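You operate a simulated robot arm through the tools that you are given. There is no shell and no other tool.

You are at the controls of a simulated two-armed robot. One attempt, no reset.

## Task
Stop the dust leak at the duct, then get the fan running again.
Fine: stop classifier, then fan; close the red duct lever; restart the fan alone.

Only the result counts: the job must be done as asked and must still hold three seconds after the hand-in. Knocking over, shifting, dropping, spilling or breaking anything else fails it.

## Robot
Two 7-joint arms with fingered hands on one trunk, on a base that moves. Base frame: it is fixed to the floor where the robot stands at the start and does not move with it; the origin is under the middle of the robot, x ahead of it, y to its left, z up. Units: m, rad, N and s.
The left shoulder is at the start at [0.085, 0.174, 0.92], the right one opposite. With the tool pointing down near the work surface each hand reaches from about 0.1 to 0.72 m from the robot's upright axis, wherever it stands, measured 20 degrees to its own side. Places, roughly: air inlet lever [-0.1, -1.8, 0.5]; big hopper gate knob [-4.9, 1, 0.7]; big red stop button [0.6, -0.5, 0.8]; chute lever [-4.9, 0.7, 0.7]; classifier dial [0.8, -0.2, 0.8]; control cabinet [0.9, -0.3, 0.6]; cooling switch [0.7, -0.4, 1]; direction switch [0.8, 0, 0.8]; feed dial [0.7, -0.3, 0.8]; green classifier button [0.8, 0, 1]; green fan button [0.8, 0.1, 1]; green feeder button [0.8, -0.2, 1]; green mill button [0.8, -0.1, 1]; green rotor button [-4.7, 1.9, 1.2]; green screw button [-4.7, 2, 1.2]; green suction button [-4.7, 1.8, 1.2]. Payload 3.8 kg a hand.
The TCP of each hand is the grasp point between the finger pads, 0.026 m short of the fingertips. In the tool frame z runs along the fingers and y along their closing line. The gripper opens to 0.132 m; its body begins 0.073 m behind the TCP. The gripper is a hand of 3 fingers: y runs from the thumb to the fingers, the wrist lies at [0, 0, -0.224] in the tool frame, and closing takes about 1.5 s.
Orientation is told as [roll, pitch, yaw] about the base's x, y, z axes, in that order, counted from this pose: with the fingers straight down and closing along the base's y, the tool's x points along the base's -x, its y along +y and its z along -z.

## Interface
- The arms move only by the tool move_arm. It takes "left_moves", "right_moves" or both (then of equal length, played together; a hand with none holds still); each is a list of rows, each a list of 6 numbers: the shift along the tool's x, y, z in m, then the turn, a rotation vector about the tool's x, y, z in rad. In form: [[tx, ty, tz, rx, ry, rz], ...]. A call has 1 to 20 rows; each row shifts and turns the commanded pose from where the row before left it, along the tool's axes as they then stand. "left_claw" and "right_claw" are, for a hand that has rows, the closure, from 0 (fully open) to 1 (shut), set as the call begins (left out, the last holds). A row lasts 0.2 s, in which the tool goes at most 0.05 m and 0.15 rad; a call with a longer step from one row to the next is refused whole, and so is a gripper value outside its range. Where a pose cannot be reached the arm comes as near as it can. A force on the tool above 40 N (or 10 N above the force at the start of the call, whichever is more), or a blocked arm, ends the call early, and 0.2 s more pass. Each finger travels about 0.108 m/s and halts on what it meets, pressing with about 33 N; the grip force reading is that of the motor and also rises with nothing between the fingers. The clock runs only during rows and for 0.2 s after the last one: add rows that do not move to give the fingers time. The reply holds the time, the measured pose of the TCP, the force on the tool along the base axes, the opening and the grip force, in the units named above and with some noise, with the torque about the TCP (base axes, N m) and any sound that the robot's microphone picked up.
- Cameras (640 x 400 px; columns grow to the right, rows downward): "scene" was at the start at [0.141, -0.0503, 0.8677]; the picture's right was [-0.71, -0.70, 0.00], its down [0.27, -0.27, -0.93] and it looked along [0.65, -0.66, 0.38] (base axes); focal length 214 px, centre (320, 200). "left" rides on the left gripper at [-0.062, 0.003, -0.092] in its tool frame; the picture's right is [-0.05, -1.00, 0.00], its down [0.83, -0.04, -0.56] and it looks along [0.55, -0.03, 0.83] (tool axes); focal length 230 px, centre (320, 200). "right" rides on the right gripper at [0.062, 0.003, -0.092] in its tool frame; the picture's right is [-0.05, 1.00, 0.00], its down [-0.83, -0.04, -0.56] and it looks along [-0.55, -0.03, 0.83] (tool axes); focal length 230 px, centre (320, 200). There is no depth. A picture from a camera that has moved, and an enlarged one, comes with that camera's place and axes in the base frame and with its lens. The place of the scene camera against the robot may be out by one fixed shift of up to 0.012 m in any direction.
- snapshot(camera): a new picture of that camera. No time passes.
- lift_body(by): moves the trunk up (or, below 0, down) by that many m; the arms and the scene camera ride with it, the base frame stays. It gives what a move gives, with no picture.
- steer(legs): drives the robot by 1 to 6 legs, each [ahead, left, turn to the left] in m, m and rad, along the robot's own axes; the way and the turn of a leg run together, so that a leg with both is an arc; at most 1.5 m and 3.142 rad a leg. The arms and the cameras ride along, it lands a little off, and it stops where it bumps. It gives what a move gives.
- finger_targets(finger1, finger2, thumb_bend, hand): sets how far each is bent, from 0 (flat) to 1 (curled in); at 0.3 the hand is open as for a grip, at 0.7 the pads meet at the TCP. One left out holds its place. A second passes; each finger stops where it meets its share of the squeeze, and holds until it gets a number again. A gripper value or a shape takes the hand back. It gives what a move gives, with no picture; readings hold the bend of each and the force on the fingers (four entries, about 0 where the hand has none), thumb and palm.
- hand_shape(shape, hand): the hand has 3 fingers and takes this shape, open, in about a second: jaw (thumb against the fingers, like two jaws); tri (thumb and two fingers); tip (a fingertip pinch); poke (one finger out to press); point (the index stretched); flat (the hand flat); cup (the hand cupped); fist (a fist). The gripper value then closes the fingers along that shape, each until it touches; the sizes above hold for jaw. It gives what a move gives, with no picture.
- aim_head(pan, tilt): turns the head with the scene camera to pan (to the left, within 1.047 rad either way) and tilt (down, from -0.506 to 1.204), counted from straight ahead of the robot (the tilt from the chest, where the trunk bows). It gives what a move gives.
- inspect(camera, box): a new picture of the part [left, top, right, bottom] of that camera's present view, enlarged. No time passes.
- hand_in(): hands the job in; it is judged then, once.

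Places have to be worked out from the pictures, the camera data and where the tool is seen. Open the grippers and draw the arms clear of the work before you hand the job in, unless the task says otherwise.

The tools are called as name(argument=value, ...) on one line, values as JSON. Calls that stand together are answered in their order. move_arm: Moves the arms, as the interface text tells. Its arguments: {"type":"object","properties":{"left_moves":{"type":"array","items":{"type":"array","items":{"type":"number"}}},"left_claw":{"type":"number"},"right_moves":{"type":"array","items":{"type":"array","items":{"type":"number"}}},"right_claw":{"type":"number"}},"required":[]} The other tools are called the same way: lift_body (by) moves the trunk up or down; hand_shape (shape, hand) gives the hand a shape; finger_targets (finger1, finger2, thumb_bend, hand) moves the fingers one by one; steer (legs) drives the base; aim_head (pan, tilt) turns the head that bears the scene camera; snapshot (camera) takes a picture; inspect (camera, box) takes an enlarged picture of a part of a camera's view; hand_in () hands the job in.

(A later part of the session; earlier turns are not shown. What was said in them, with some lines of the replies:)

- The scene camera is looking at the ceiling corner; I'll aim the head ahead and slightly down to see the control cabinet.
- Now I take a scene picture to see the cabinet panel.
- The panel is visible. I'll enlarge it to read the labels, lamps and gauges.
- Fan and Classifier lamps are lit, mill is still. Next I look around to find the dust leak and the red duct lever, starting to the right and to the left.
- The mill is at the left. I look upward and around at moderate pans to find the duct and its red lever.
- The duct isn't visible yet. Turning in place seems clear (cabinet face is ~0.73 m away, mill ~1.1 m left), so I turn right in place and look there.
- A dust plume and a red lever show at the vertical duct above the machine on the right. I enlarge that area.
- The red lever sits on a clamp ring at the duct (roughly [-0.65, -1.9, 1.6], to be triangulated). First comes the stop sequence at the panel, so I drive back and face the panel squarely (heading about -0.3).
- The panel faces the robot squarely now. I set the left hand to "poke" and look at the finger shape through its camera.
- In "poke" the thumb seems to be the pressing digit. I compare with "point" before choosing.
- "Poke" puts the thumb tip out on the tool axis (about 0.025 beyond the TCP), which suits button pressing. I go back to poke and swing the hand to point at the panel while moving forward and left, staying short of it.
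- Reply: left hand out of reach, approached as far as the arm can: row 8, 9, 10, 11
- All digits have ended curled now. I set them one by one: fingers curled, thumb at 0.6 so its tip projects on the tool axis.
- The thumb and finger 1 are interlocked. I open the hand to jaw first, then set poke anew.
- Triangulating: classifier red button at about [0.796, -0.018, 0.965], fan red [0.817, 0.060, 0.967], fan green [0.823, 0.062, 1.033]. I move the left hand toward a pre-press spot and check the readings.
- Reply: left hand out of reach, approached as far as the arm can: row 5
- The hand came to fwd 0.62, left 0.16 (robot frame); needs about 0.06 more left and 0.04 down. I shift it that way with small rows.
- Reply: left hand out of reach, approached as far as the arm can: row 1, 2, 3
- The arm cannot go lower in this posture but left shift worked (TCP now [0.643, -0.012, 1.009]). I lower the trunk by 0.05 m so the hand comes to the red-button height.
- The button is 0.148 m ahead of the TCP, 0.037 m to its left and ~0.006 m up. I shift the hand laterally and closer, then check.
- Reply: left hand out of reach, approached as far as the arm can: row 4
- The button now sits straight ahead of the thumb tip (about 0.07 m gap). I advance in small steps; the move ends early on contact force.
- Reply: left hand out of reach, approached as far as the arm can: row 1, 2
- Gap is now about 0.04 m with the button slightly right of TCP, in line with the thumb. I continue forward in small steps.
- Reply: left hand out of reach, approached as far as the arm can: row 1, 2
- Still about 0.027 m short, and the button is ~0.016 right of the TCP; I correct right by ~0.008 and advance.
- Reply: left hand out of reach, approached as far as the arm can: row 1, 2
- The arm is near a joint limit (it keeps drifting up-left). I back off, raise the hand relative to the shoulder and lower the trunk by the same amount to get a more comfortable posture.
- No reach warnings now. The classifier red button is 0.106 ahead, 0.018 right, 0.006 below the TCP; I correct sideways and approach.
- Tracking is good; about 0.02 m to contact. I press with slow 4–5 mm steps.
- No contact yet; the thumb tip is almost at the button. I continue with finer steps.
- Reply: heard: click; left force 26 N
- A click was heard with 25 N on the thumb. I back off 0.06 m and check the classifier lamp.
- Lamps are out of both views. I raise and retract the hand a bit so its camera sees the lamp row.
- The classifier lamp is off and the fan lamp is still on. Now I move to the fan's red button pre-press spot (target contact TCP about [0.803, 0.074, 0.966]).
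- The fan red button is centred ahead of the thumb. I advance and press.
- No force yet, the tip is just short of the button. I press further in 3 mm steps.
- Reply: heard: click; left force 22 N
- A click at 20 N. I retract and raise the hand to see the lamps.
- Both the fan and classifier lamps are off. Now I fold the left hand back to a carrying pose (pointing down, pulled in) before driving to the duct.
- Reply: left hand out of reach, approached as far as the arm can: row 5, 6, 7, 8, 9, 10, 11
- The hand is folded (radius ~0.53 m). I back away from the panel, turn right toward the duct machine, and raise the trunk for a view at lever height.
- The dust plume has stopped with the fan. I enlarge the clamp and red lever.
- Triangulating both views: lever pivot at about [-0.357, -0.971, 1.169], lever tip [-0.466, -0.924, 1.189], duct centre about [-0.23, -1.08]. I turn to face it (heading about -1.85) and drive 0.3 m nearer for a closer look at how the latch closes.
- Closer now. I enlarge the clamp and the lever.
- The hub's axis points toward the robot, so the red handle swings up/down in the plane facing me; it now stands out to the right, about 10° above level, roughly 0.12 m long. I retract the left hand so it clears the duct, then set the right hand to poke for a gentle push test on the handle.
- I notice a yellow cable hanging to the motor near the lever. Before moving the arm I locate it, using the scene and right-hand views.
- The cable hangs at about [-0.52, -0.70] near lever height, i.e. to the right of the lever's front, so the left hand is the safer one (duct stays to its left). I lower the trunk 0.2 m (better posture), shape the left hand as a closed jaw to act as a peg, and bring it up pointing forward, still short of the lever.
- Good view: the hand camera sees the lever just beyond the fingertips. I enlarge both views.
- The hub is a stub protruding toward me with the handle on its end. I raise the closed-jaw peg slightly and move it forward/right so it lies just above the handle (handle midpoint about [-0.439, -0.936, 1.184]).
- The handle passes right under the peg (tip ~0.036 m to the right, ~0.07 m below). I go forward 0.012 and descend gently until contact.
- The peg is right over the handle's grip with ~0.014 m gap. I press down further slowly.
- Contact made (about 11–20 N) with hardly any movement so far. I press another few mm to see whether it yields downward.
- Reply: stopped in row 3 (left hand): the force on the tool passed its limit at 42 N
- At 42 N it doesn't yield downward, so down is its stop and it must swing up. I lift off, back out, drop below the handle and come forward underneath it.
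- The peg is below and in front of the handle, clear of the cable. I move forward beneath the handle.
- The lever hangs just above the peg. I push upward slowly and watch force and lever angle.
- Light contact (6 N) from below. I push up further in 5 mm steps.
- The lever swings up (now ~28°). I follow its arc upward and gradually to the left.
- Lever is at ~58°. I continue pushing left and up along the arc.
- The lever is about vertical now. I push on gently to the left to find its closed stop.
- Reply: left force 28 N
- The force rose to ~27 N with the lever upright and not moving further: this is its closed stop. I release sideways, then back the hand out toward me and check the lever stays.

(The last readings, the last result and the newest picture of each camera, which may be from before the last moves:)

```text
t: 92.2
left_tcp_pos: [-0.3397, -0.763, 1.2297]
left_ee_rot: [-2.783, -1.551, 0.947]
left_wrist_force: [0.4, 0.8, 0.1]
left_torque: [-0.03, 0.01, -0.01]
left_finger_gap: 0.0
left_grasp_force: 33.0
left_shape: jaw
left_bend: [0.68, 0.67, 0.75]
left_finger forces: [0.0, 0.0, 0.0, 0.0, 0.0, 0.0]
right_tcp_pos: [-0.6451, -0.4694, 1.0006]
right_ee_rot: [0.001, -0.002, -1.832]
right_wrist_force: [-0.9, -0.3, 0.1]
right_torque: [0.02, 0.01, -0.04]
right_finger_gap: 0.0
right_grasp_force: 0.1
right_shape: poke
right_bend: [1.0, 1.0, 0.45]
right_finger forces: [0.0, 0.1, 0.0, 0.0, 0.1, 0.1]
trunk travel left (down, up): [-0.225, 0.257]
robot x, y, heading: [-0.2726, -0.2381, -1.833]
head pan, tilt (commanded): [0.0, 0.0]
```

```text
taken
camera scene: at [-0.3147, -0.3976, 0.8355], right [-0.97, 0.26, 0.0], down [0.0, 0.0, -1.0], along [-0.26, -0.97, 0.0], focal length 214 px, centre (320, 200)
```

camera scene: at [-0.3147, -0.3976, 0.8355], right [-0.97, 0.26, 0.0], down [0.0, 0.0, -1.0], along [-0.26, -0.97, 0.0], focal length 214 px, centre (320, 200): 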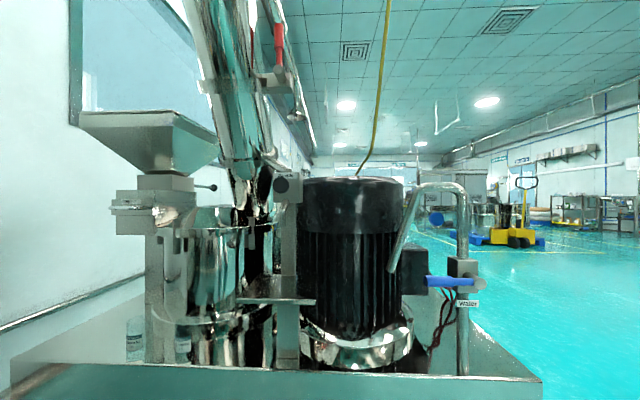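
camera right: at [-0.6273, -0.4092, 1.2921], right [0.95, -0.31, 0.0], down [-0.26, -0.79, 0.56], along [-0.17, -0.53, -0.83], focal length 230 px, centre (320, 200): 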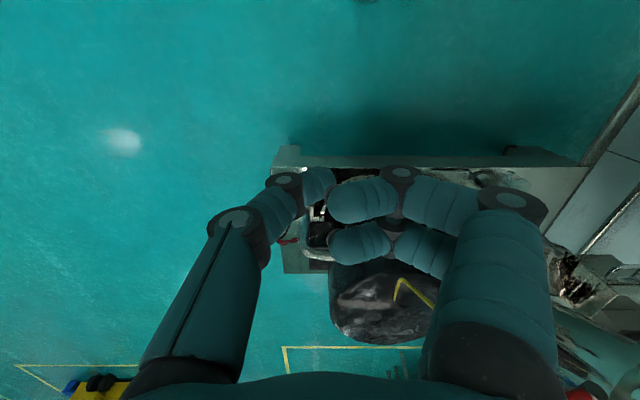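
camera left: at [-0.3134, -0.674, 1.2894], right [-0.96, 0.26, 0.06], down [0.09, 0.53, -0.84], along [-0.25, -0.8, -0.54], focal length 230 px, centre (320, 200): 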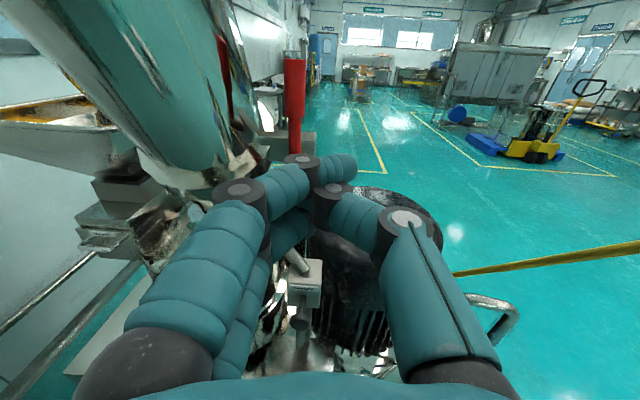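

The lever stays upright. I enlarge to confirm its angle and the ring.

inspect(camera="scene", box=[190, 10, 350, 110])

inspect(camera="left", box=[180, 20, 380, 160])

```text
4.00 times, centred on (270, 60) of scene
camera zoom: at [-0.3147, -0.3976, 0.8355], right [-0.97, 0.26, 0.0], down [0.0, 0.0, -1.0], along [-0.26, -0.97, 0.0], focal length 858 px, centre (520, 760)
```

zoom: 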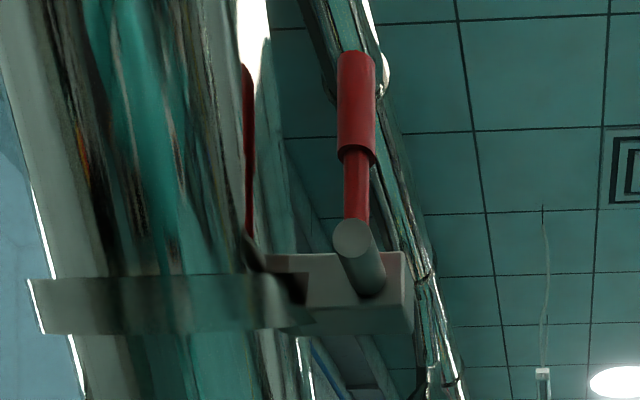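

```text
2.86 times, centred on (280, 90) of left
camera zoom: at [-0.3134, -0.674, 1.2894], right [-0.96, 0.26, 0.06], down [0.09, 0.53, -0.84], along [-0.25, -0.8, -0.54], focal length 657 px, centre (434, 514)
```

zoom: 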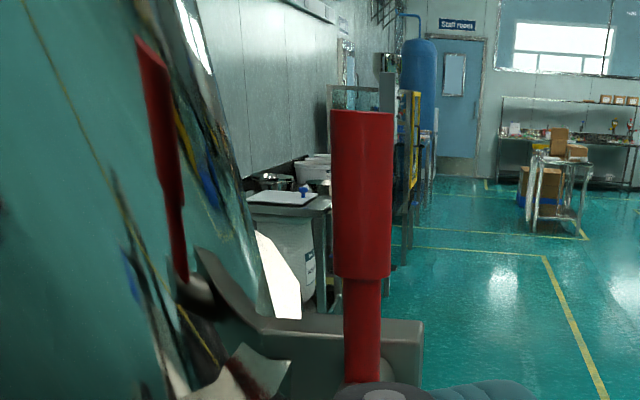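

The lever is firmly upright (closed). Now I back away straight from the machine, turn to the panel and drive to the earlier pressing position.

steer(legs=[[-0.3, 0, 0], [0, 0, 1.545]])

hand_shape(shape="jaw", hand="left")

hand_shape(shape="poke", hand="left")

snapshot(camera="left")

snapshot(camera="scene")

```text
t: 98.0
left_tcp_pos: [0.3303, -0.033, 1.2294]
left_ee_rot: [-2.783, -1.55, 2.464]
left_wrist_force: [-0.2, 0.3, -0.1]
left_torque: [-0.02, 0.01, 0.01]
left_finger_gap: 0.0001
left_grasp_force: 33.1
left_shape: jaw
left_bend: [0.68, 0.67, 0.75]
left_finger forces: [0.1, 0.0, 0.0, 0.0, 0.0, 0.0]
right_tcp_pos: [0.0184, -0.3229, 1.0002]
right_ee_rot: [-0.001, -0.001, -0.317]
right_wrist_force: [0.2, 0.4, 0.6]
right_torque: [0.01, 0.02, -0.01]
right_finger_gap: 0.0
right_grasp_force: 0.0
right_shape: poke
right_bend: [1.0, 1.0, 0.45]
right_finger forces: [0.1, 0.0, 0.0, 0.0, 0.0, 0.1]
trunk travel left (down, up): [-0.225, 0.257]
robot x, y, heading: [-0.1999, 0.0606, -0.319]
head pan, tilt (commanded): [0.0, 0.0]
```

```text
t: 98.8
left_tcp_pos: [0.3316, -0.0334, 1.2289]
left_ee_rot: [-2.788, -1.549, 2.468]
left_wrist_force: [0.0, -0.5, -0.6]
left_torque: [-0.01, 0.0, -0.02]
left_finger_gap: 0.1321
left_grasp_force: 0.1
left_shape: jaw
left_bend: [0.3, 0.3, 0.3]
left_finger forces: [0.0, 0.0, 0.0, 0.0, 0.1, 0.0]
right_tcp_pos: [0.0186, -0.322, 1.0002]
right_ee_rot: [0.0, 0.0, -0.318]
right_wrist_force: [1.3, -0.3, 0.6]
right_torque: [-0.03, 0.01, -0.01]
right_finger_gap: 0.0001
right_grasp_force: 0.1
right_shape: poke
right_bend: [1.0, 1.0, 0.45]
right_finger forces: [0.1, 0.1, 0.1, 0.1, 0.0, 0.0]
trunk travel left (down, up): [-0.225, 0.257]
robot x, y, heading: [-0.1966, 0.0593, -0.321]
head pan, tilt (commanded): [0.0, 0.0]
```

```text
t: 99.8
left_tcp_pos: [0.3313, -0.0338, 1.2293]
left_ee_rot: [-2.785, -1.55, 2.466]
left_wrist_force: [0.9, -0.5, 0.2]
left_torque: [0.01, 0.01, -0.01]
left_finger_gap: 0.0002
left_grasp_force: 0.1
left_shape: poke
left_bend: [1.0, 1.0, 0.45]
left_finger forces: [0.0, 0.0, 0.0, 0.1, 0.0, 0.1]
right_tcp_pos: [0.0173, -0.3229, 0.9995]
right_ee_rot: [0.0, -0.001, -0.317]
right_wrist_force: [-0.4, -0.1, -0.3]
right_torque: [-0.01, -0.03, -0.01]
right_finger_gap: 0.0
right_grasp_force: 0.1
right_shape: poke
right_bend: [1.0, 1.0, 0.45]
right_finger forces: [0.0, 0.0, 0.0, 0.0, 0.1, 0.0]
trunk travel left (down, up): [-0.225, 0.257]
robot x, y, heading: [-0.1965, 0.0644, -0.321]
head pan, tilt (commanded): [0.0, 0.0]
```

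```text
taken
camera left: at [0.242, 0.0, 1.2895], right [-0.31, -0.95, 0.06], down [-0.53, 0.12, -0.84], along [0.79, -0.3, -0.54], focal length 230 px, centre (320, 200)
```

left: 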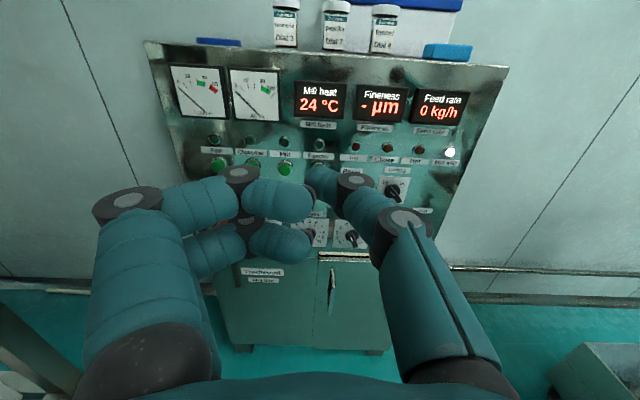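

```text
taken
camera scene: at [-0.026, 0.0086, 0.8355], right [-0.31, -0.95, 0.0], down [0.0, 0.0, -1.0], along [0.95, -0.31, 0.0], focal length 214 px, centre (320, 200)
```

scene: 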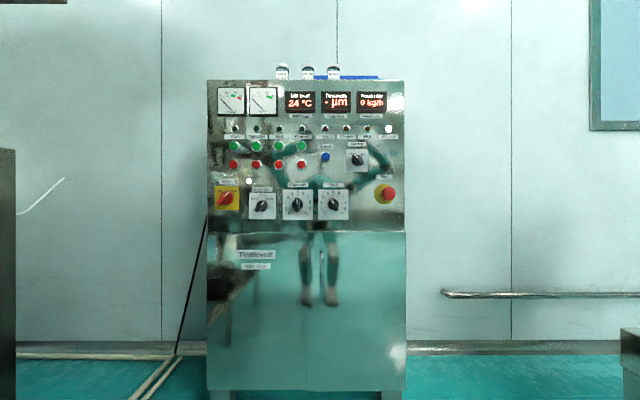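

Panel in view, all run lamps dark. I lower the trunk 0.15 m (same posture as before), then drive the 0.2 m back to the pressing spot.

lift_body(by=-0.15)

steer(legs=[[0, 0, 0.03], [0.2, 0.0, 0]])

snapshot(camera="left")

```text
t: 101.5
left_tcp_pos: [0.3308, -0.0333, 1.0798]
left_ee_rot: [-2.799, -1.549, 2.479]
left_wrist_force: [-0.2, -0.5, 0.7]
left_torque: [0.0, -0.02, 0.0]
left_finger_gap: 0.0001
left_grasp_force: 0.0
left_shape: poke
left_bend: [1.0, 1.0, 0.45]
left_finger forces: [0.0, 0.0, 0.0, 0.1, 0.0, 0.0]
right_tcp_pos: [0.018, -0.3216, 0.8494]
right_ee_rot: [0.0, -0.002, -0.319]
right_wrist_force: [0.4, 0.4, -0.1]
right_torque: [0.01, -0.01, 0.01]
right_finger_gap: 0.0
right_grasp_force: 0.1
right_shape: poke
right_bend: [1.0, 1.0, 0.45]
right_finger forces: [0.0, 0.1, 0.0, 0.1, 0.0, 0.0]
trunk travel left (down, up): [-0.075, 0.407]
robot x, y, heading: [-0.1946, 0.0641, -0.324]
head pan, tilt (commanded): [0.0, 0.0]
```

```text
t: 103.4
left_tcp_pos: [0.5209, -0.0695, 1.0797]
left_ee_rot: [-2.783, -1.551, 2.5]
left_wrist_force: [0.2, 0.6, 0.0]
left_torque: [0.01, 0.01, 0.0]
left_finger_gap: 0.0
left_grasp_force: 0.1
left_shape: poke
left_bend: [1.0, 1.0, 0.45]
left_finger forces: [0.0, 0.0, 0.0, 0.0, 0.0, 0.1]
right_tcp_pos: [0.2182, -0.3689, 0.8508]
right_ee_rot: [-0.001, 0.002, -0.283]
right_wrist_force: [0.7, -0.1, 0.1]
right_torque: [-0.04, 0.0, 0.02]
right_finger_gap: 0.0
right_grasp_force: 0.1
right_shape: poke
right_bend: [1.0, 1.0, 0.45]
right_finger forces: [0.0, 0.0, 0.0, 0.0, 0.0, 0.1]
trunk travel left (down, up): [-0.075, 0.407]
robot x, y, heading: [-0.0106, 0.0042, -0.282]
head pan, tilt (commanded): [0.0, 0.0]
```

```text
taken
camera left: at [0.4305, -0.0393, 1.1394], right [-0.28, -0.96, 0.06], down [-0.53, 0.1, -0.84], along [0.8, -0.27, -0.54], focal length 230 px, centre (320, 200)
```

left: 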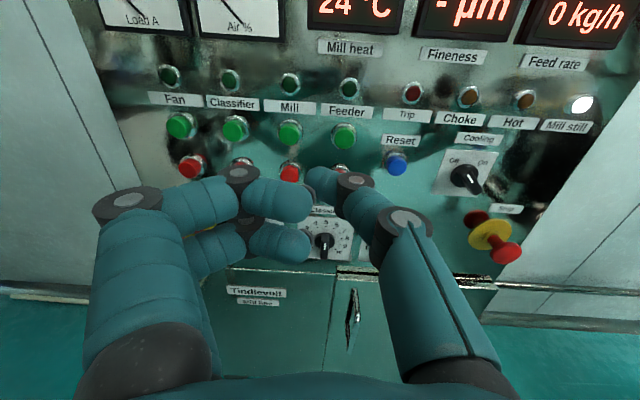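

Now I move the left hand toward the fan's green button (contact TCP about [0.812, 0.073, 1.031]), stopping ~0.05 m short.

move_arm(left_moves=[[0.005, 0.022, 0.015, 0, 0, 0], [0.005, 0.022, 0.015, 0, 0, 0], [0.005, 0.022, 0.018, 0, 0, 0], [0.005, 0.022, 0.018, 0, 0, 0], [0.005, 0.022, 0.02, 0, 0, 0], [0.005, 0.022, 0.02, 0, 0, 0], [0.005, 0.022, 0.02, 0, 0, 0], [0.005, 0.022, 0.02, 0, 0, 0], [0.005, 0.022, 0.02, 0, 0, 0], [0.005, 0.02, 0.018, 0, 0, 0], [0, 0, 0, 0, 0, 0]])

snapshot(camera="left")

```text
t: 105.8
left_tcp_pos: [0.7581, 0.089, 1.0301]
left_ee_rot: [-2.787, -1.549, 2.504]
left_wrist_force: [-0.4, 0.1, 0.4]
left_torque: [-0.01, 0.0, 0.01]
left_finger_gap: 0.0
left_grasp_force: 0.1
left_shape: poke
left_bend: [1.0, 1.0, 0.45]
left_finger forces: [0.0, 0.0, 0.0, 0.0, 0.0, 0.0]
right_tcp_pos: [0.2185, -0.3704, 0.8518]
right_ee_rot: [0.0, -0.002, -0.283]
right_wrist_force: [-1.0, -0.1, 0.7]
right_torque: [0.02, -0.06, -0.01]
right_finger_gap: 0.0
right_grasp_force: 0.0
right_shape: poke
right_bend: [1.0, 1.0, 0.45]
right_finger forces: [0.0, 0.1, 0.0, 0.0, 0.0, 0.0]
trunk travel left (down, up): [-0.075, 0.407]
robot x, y, heading: [-0.009, 0.0038, -0.28]
head pan, tilt (commanded): [0.0, 0.0]
```

```text
taken
camera left: at [0.6684, 0.1186, 1.0906], right [-0.28, -0.96, 0.06], down [-0.53, 0.1, -0.84], along [0.8, -0.27, -0.54], focal length 230 px, centre (320, 200)
```

left: 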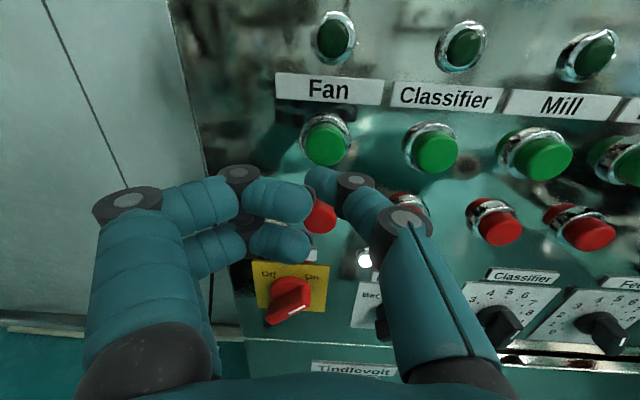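

The green fan button is centred ahead of the thumb. I advance and press it.

move_arm(left_moves=[[0, 0, 0.012, 0, 0, 0], [0, 0, 0.012, 0, 0, 0], [0, 0, 0.01, 0, 0, 0], [0, 0, 0.005, 0, 0, 0], [0, 0, 0.003, 0, 0, 0]])

snapshot(camera="left")

```text
t: 107.0
left_tcp_pos: [0.797, 0.0764, 1.032]
left_ee_rot: [-2.818, -1.551, 2.532]
left_wrist_force: [1.4, -0.2, 1.1]
left_torque: [0.02, 0.04, 0.03]
left_finger_gap: 0.0
left_grasp_force: 0.1
left_shape: poke
left_bend: [1.0, 1.0, 0.45]
left_finger forces: [0.1, 0.0, 0.0, 0.1, 0.1, 0.0]
right_tcp_pos: [0.219, -0.3699, 0.8502]
right_ee_rot: [0.001, 0.0, -0.282]
right_wrist_force: [-0.6, 0.2, -0.1]
right_torque: [0.04, -0.03, 0.01]
right_finger_gap: 0.0
right_grasp_force: 0.0
right_shape: poke
right_bend: [1.0, 1.0, 0.45]
right_finger forces: [0.1, 0.0, 0.0, 0.0, 0.0, 0.0]
trunk travel left (down, up): [-0.075, 0.407]
robot x, y, heading: [-0.0074, 0.0026, -0.281]
head pan, tilt (commanded): [0.0, 0.0]
```

```text
taken
camera left: at [0.708, 0.1061, 1.0916], right [-0.28, -0.96, 0.06], down [-0.53, 0.1, -0.84], along [0.8, -0.27, -0.54], focal length 230 px, centre (320, 200)
```

left: 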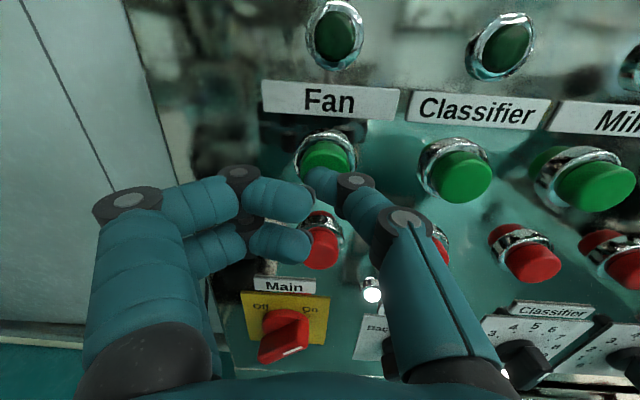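

The lamp is in view and the tip is about at the button. I press in 3 mm steps.

move_arm(left_moves=[[0, 0, 0.003, 0, 0, 0], [0, 0, 0.003, 0, 0, 0], [0, 0, 0.003, 0, 0, 0], [0, 0, 0.003, 0, 0, 0]])

snapshot(camera="left")

```text
t: 108.0
left_tcp_pos: [0.8102, 0.0733, 1.0331]
left_ee_rot: [-2.83, -1.549, 2.544]
left_wrist_force: [-15.2, 2.6, -2.4]
left_torque: [0.01, 0.17, 0.0]
left_finger_gap: 0.0
left_grasp_force: 0.1
left_shape: poke
left_bend: [1.0, 1.0, 0.45]
left_finger forces: [0.0, 0.1, 0.1, 0.0, 15.4, 0.0]
right_tcp_pos: [0.2165, -0.3693, 0.8503]
right_ee_rot: [-0.001, -0.002, -0.283]
right_wrist_force: [0.7, 0.1, -0.6]
right_torque: [0.03, 0.01, 0.01]
right_finger_gap: 0.0
right_grasp_force: 0.1
right_shape: poke
right_bend: [1.0, 1.0, 0.45]
right_finger forces: [0.1, 0.0, 0.0, 0.1, 0.0, 0.0]
trunk travel left (down, up): [-0.075, 0.407]
robot x, y, heading: [-0.0134, 0.0066, -0.285]
head pan, tilt (commanded): [0.0, 0.0]
heard: click
```

```text
taken
camera left: at [0.7191, 0.1041, 1.0933], right [-0.28, -0.96, 0.06], down [-0.53, 0.1, -0.84], along [0.8, -0.27, -0.54], focal length 230 px, centre (320, 200)
```

left: 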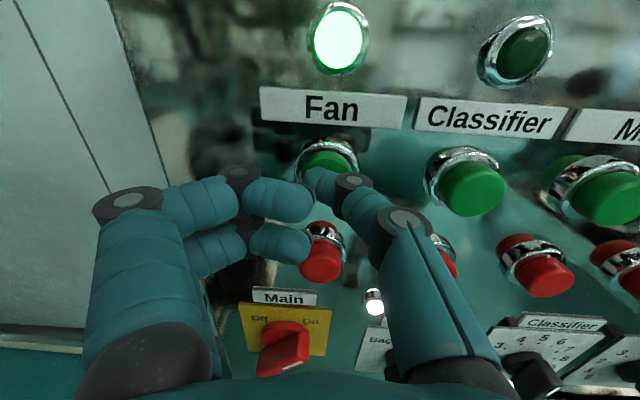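

Click heard and the Fan lamp is lit, Classifier dark. I retract the hand from the panel.

move_arm(left_moves=[[0, 0, -0.02, 0, 0, 0], [0, 0, -0.03, 0, 0, 0], [0, 0, -0.04, 0, 0, 0], [0, 0, -0.04, 0, 0, 0], [0, 0, -0.04, 0, 0, 0], [0, -0.01, -0.03, 0, 0, 0], [0, 0, 0, 0, 0, 0]])

snapshot(camera="left")

```text
t: 109.6
left_tcp_pos: [0.6155, 0.1187, 1.0276]
left_ee_rot: [-2.789, -1.55, 2.504]
left_wrist_force: [0.8, 0.0, 0.1]
left_torque: [-0.01, 0.0, -0.01]
left_finger_gap: 0.0001
left_grasp_force: 0.0
left_shape: poke
left_bend: [1.0, 1.0, 0.45]
left_finger forces: [0.0, 0.0, 0.0, 0.0, 0.0, 0.0]
right_tcp_pos: [0.2186, -0.3694, 0.8494]
right_ee_rot: [0.001, 0.0, -0.282]
right_wrist_force: [-1.0, 0.3, -0.2]
right_torque: [0.0, 0.01, 0.02]
right_finger_gap: 0.0
right_grasp_force: 0.1
right_shape: poke
right_bend: [1.0, 1.0, 0.45]
right_finger forces: [0.0, 0.0, 0.0, 0.1, 0.1, 0.0]
trunk travel left (down, up): [-0.075, 0.407]
robot x, y, heading: [-0.0085, 0.006, -0.283]
head pan, tilt (commanded): [0.0, 0.0]
```

```text
taken
camera left: at [0.5254, 0.1487, 1.088], right [-0.28, -0.96, 0.06], down [-0.53, 0.1, -0.84], along [0.8, -0.27, -0.54], focal length 230 px, centre (320, 200)
```

left: 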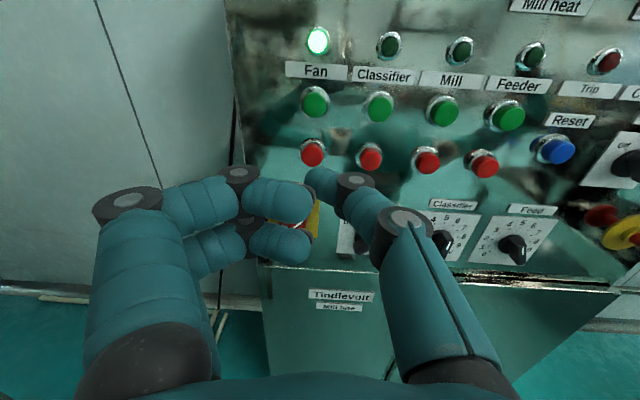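

Only the Fan lamp is lit. I open the left hand, back away from the panel and check the whole panel and then the duct for dust.

hand_shape(shape="jaw", hand="left")

hand_shape(shape="jaw", hand="right")

steer(legs=[[-0.3, 0, 0]])

lift_body(by=0.15)

snapshot(camera="scene")

snapshot(camera="left")

```text
t: 110.5
left_tcp_pos: [0.6172, 0.1195, 1.0278]
left_ee_rot: [-2.787, -1.551, 2.503]
left_wrist_force: [0.8, 0.7, -0.3]
left_torque: [-0.03, 0.01, -0.01]
left_finger_gap: 0.1321
left_grasp_force: 0.0
left_shape: jaw
left_bend: [0.3, 0.3, 0.3]
left_finger forces: [0.0, 0.0, 0.0, 0.1, 0.0, 0.2]
right_tcp_pos: [0.2186, -0.3697, 0.8492]
right_ee_rot: [-0.001, -0.001, -0.283]
right_wrist_force: [-0.2, 0.9, 0.3]
right_torque: [0.03, -0.01, 0.02]
right_finger_gap: 0.0001
right_grasp_force: 0.0
right_shape: poke
right_bend: [1.0, 1.0, 0.45]
right_finger forces: [0.0, 0.0, 0.1, 0.0, 0.0, 0.0]
trunk travel left (down, up): [-0.075, 0.407]
robot x, y, heading: [-0.0095, 0.0081, -0.28]
head pan, tilt (commanded): [0.0, 0.0]
```

```text
t: 111.4
left_tcp_pos: [0.6156, 0.1193, 1.0273]
left_ee_rot: [-2.789, -1.549, 2.504]
left_wrist_force: [-0.5, 0.4, 0.4]
left_torque: [0.0, 0.0, -0.01]
left_finger_gap: 0.1316
left_grasp_force: 0.0
left_shape: jaw
left_bend: [0.3, 0.3, 0.3]
left_finger forces: [0.0, 0.1, 0.1, 0.0, 0.0, 0.0]
right_tcp_pos: [0.2177, -0.37, 0.8507]
right_ee_rot: [0.001, 0.0, -0.283]
right_wrist_force: [0.0, -0.6, -0.1]
right_torque: [0.0, -0.01, 0.0]
right_finger_gap: 0.1318
right_grasp_force: 0.1
right_shape: jaw
right_bend: [0.3, 0.3, 0.3]
right_finger forces: [0.0, 0.0, 0.1, 0.0, 0.0, 0.0]
trunk travel left (down, up): [-0.075, 0.407]
robot x, y, heading: [-0.0107, 0.0054, -0.284]
head pan, tilt (commanded): [0.0, 0.0]
```

```text
t: 113.5
left_tcp_pos: [0.3338, 0.2066, 1.0287]
left_ee_rot: [-2.795, -1.551, 2.524]
left_wrist_force: [0.5, 0.7, -0.8]
left_torque: [-0.03, -0.01, 0.02]
left_finger_gap: 0.1319
left_grasp_force: 0.1
left_shape: jaw
left_bend: [0.3, 0.3, 0.3]
left_finger forces: [0.0, 0.0, 0.1, 0.0, 0.1, 0.1]
right_tcp_pos: [-0.0565, -0.2869, 0.8493]
right_ee_rot: [0.0, -0.001, -0.27]
right_wrist_force: [0.0, 0.0, -1.0]
right_torque: [0.02, 0.02, 0.02]
right_finger_gap: 0.1318
right_grasp_force: 0.1
right_shape: jaw
right_bend: [0.3, 0.3, 0.3]
right_finger forces: [0.0, 0.1, 0.0, 0.0, 0.1, 0.0]
trunk travel left (down, up): [-0.075, 0.407]
robot x, y, heading: [-0.2876, 0.0881, -0.269]
head pan, tilt (commanded): [0.0, 0.0]
```

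```text
t: 115.2
left_tcp_pos: [0.3353, 0.206, 1.1786]
left_ee_rot: [-2.789, -1.552, 2.517]
left_wrist_force: [-0.6, 0.1, 0.5]
left_torque: [-0.02, -0.01, 0.0]
left_finger_gap: 0.132
left_grasp_force: 0.2
left_shape: jaw
left_bend: [0.3, 0.3, 0.3]
left_finger forces: [0.0, 0.1, 0.0, 0.0, 0.0, 0.0]
right_tcp_pos: [-0.0578, -0.2871, 0.9998]
right_ee_rot: [0.002, 0.0, -0.269]
right_wrist_force: [-0.8, -0.1, 0.2]
right_torque: [-0.01, 0.01, -0.01]
right_finger_gap: 0.1321
right_grasp_force: 0.2
right_shape: jaw
right_bend: [0.3, 0.3, 0.3]
right_finger forces: [0.0, 0.1, 0.0, 0.0, 0.0, 0.0]
trunk travel left (down, up): [-0.225, 0.257]
robot x, y, heading: [-0.2906, 0.0853, -0.27]
head pan, tilt (commanded): [0.0, 0.0]
```

```text
taken
camera scene: at [-0.1174, 0.0417, 0.8354], right [-0.27, -0.96, 0.0], down [0.0, 0.0, -1.0], along [0.96, -0.27, 0.0], focal length 214 px, centre (320, 200)
```

scene: 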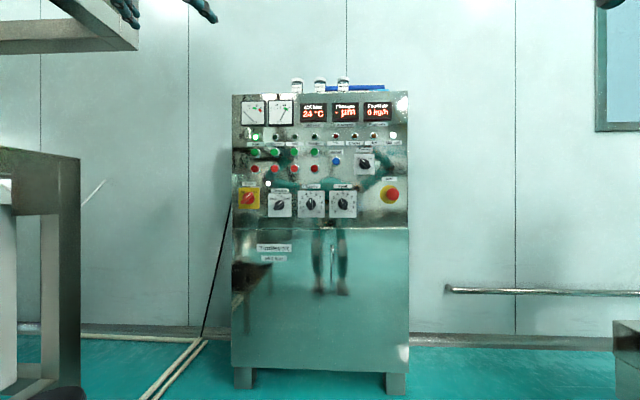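

```text
taken
camera left: at [0.2444, 0.2353, 1.2377], right [-0.27, -0.96, 0.06], down [-0.53, 0.1, -0.84], along [0.8, -0.26, -0.54], focal length 230 px, centre (320, 200)
```

left: 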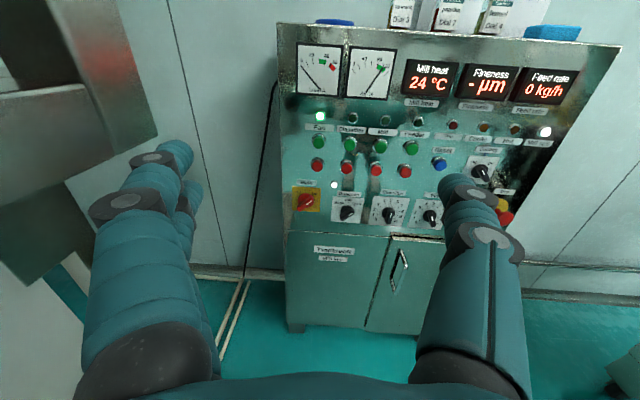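

Fan alone is running. I check the gauges closely, then turn to look at the duct.

inspect(camera="left", box=[270, 20, 590, 220])

steer(legs=[[0, 0, -1.3]])

aim_head(pan=-0.2, tilt=0.1)

snapshot(camera="scene")

```text
2.00 times, centred on (430, 120) of left
camera zoom: at [0.2444, 0.2353, 1.2377], right [-0.27, -0.96, 0.06], down [-0.53, 0.1, -0.84], along [0.8, -0.26, -0.54], focal length 460 px, centre (100, 360)
```

zoom: 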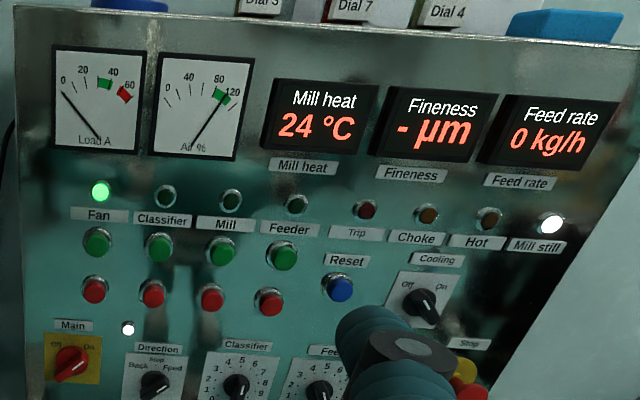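

```text
t: 118.9
left_tcp_pos: [-0.0248, -0.4914, 1.1775]
left_ee_rot: [-2.797, -1.551, 1.193]
left_wrist_force: [0.3, -0.4, -0.2]
left_torque: [0.01, 0.0, -0.01]
left_finger_gap: 0.1319
left_grasp_force: 0.2
left_shape: jaw
left_bend: [0.3, 0.3, 0.3]
left_finger forces: [0.0, 0.1, 0.0, 0.0, 0.0, 0.1]
right_tcp_pos: [-0.5957, -0.2285, 1.0005]
right_ee_rot: [0.0, 0.001, -1.6]
right_wrist_force: [0.2, -0.1, -0.4]
right_torque: [0.0, -0.03, 0.01]
right_finger_gap: 0.1317
right_grasp_force: 0.1
right_shape: jaw
right_bend: [0.3, 0.3, 0.3]
right_finger forces: [0.0, 0.0, 0.0, 0.1, 0.0, 0.0]
trunk travel left (down, up): [-0.225, 0.257]
robot x, y, heading: [-0.2904, 0.0808, -1.601]
head pan, tilt (commanded): [0.0, 0.0]
```

```text
t: 119.6
left_tcp_pos: [-0.0239, -0.4916, 1.1784]
left_ee_rot: [-2.787, -1.55, 1.186]
left_wrist_force: [0.3, 1.1, -1.1]
left_torque: [0.0, 0.03, 0.04]
left_finger_gap: 0.1321
left_grasp_force: 0.0
left_shape: jaw
left_bend: [0.3, 0.3, 0.3]
left_finger forces: [0.0, 0.0, 0.0, 0.0, 0.0, 0.0]
right_tcp_pos: [-0.5965, -0.2293, 1.0004]
right_ee_rot: [-0.001, -0.002, -1.599]
right_wrist_force: [-0.4, -1.0, -0.1]
right_torque: [-0.04, 0.02, -0.01]
right_finger_gap: 0.1317
right_grasp_force: 0.1
right_shape: jaw
right_bend: [0.3, 0.3, 0.3]
right_finger forces: [0.0, 0.1, 0.0, 0.0, 0.1, 0.0]
trunk travel left (down, up): [-0.225, 0.257]
robot x, y, heading: [-0.2891, 0.087, -1.605]
head pan, tilt (commanded): [-0.201, 0.099]
```

```text
taken
camera scene: at [-0.308, -0.0846, 0.8265], right [-0.97, 0.23, 0.0], down [0.02, 0.1, -1.0], along [-0.23, -0.97, -0.1], focal length 214 px, centre (320, 200)
```

scene: 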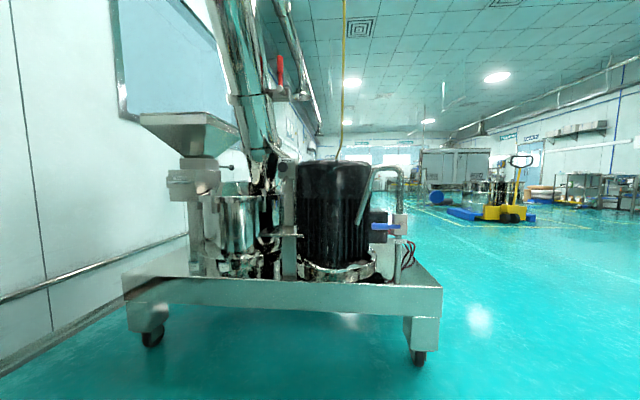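

Air is in the green zone and no plume is apparent. I enlarge the duct joint to be sure.

inspect(camera="scene", box=[200, 20, 360, 120])

```text
4.00 times, centred on (280, 70) of scene
camera zoom: at [-0.308, -0.0846, 0.8265], right [-0.97, 0.23, 0.0], down [0.02, 0.1, -1.0], along [-0.23, -0.97, -0.1], focal length 858 px, centre (480, 720)
```

zoom: 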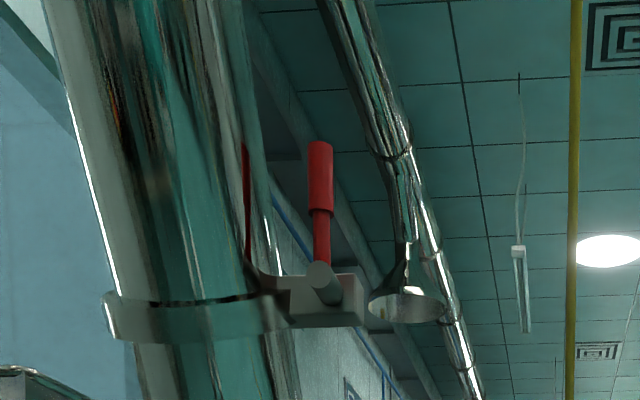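

With the fan running there is no dust at the joint and the lever is still upright. Only the Fan lamp was lit, both hands are open, and the arms are clear of the panel and duct. I hand in the job.

hand_in()

```text
The job is handed in.
```

The dust leak is stopped and the fan is running again on its own. I've handed the job in; no verdict came back.

- **Stop sequence:** I pressed the classifier's red button and saw its lamp go out. Then I pressed the fan's red button and saw that lamp go out too.
- **Duct lever:** The red lever would not move down, so I swung it up until it reached its stop, standing vertical. It was still there in the last picture.
- **Restart:** I pressed the fan's green button. Only the Fan lamp is lit, and the Air % gauge reads in the green zone.
- **Leak check:** After the restart, an enlarged view of the duct joint showed no dust.

Both hands are open and clear of the panel and the duct. No readings or pictures showed me touching or moving anything else.
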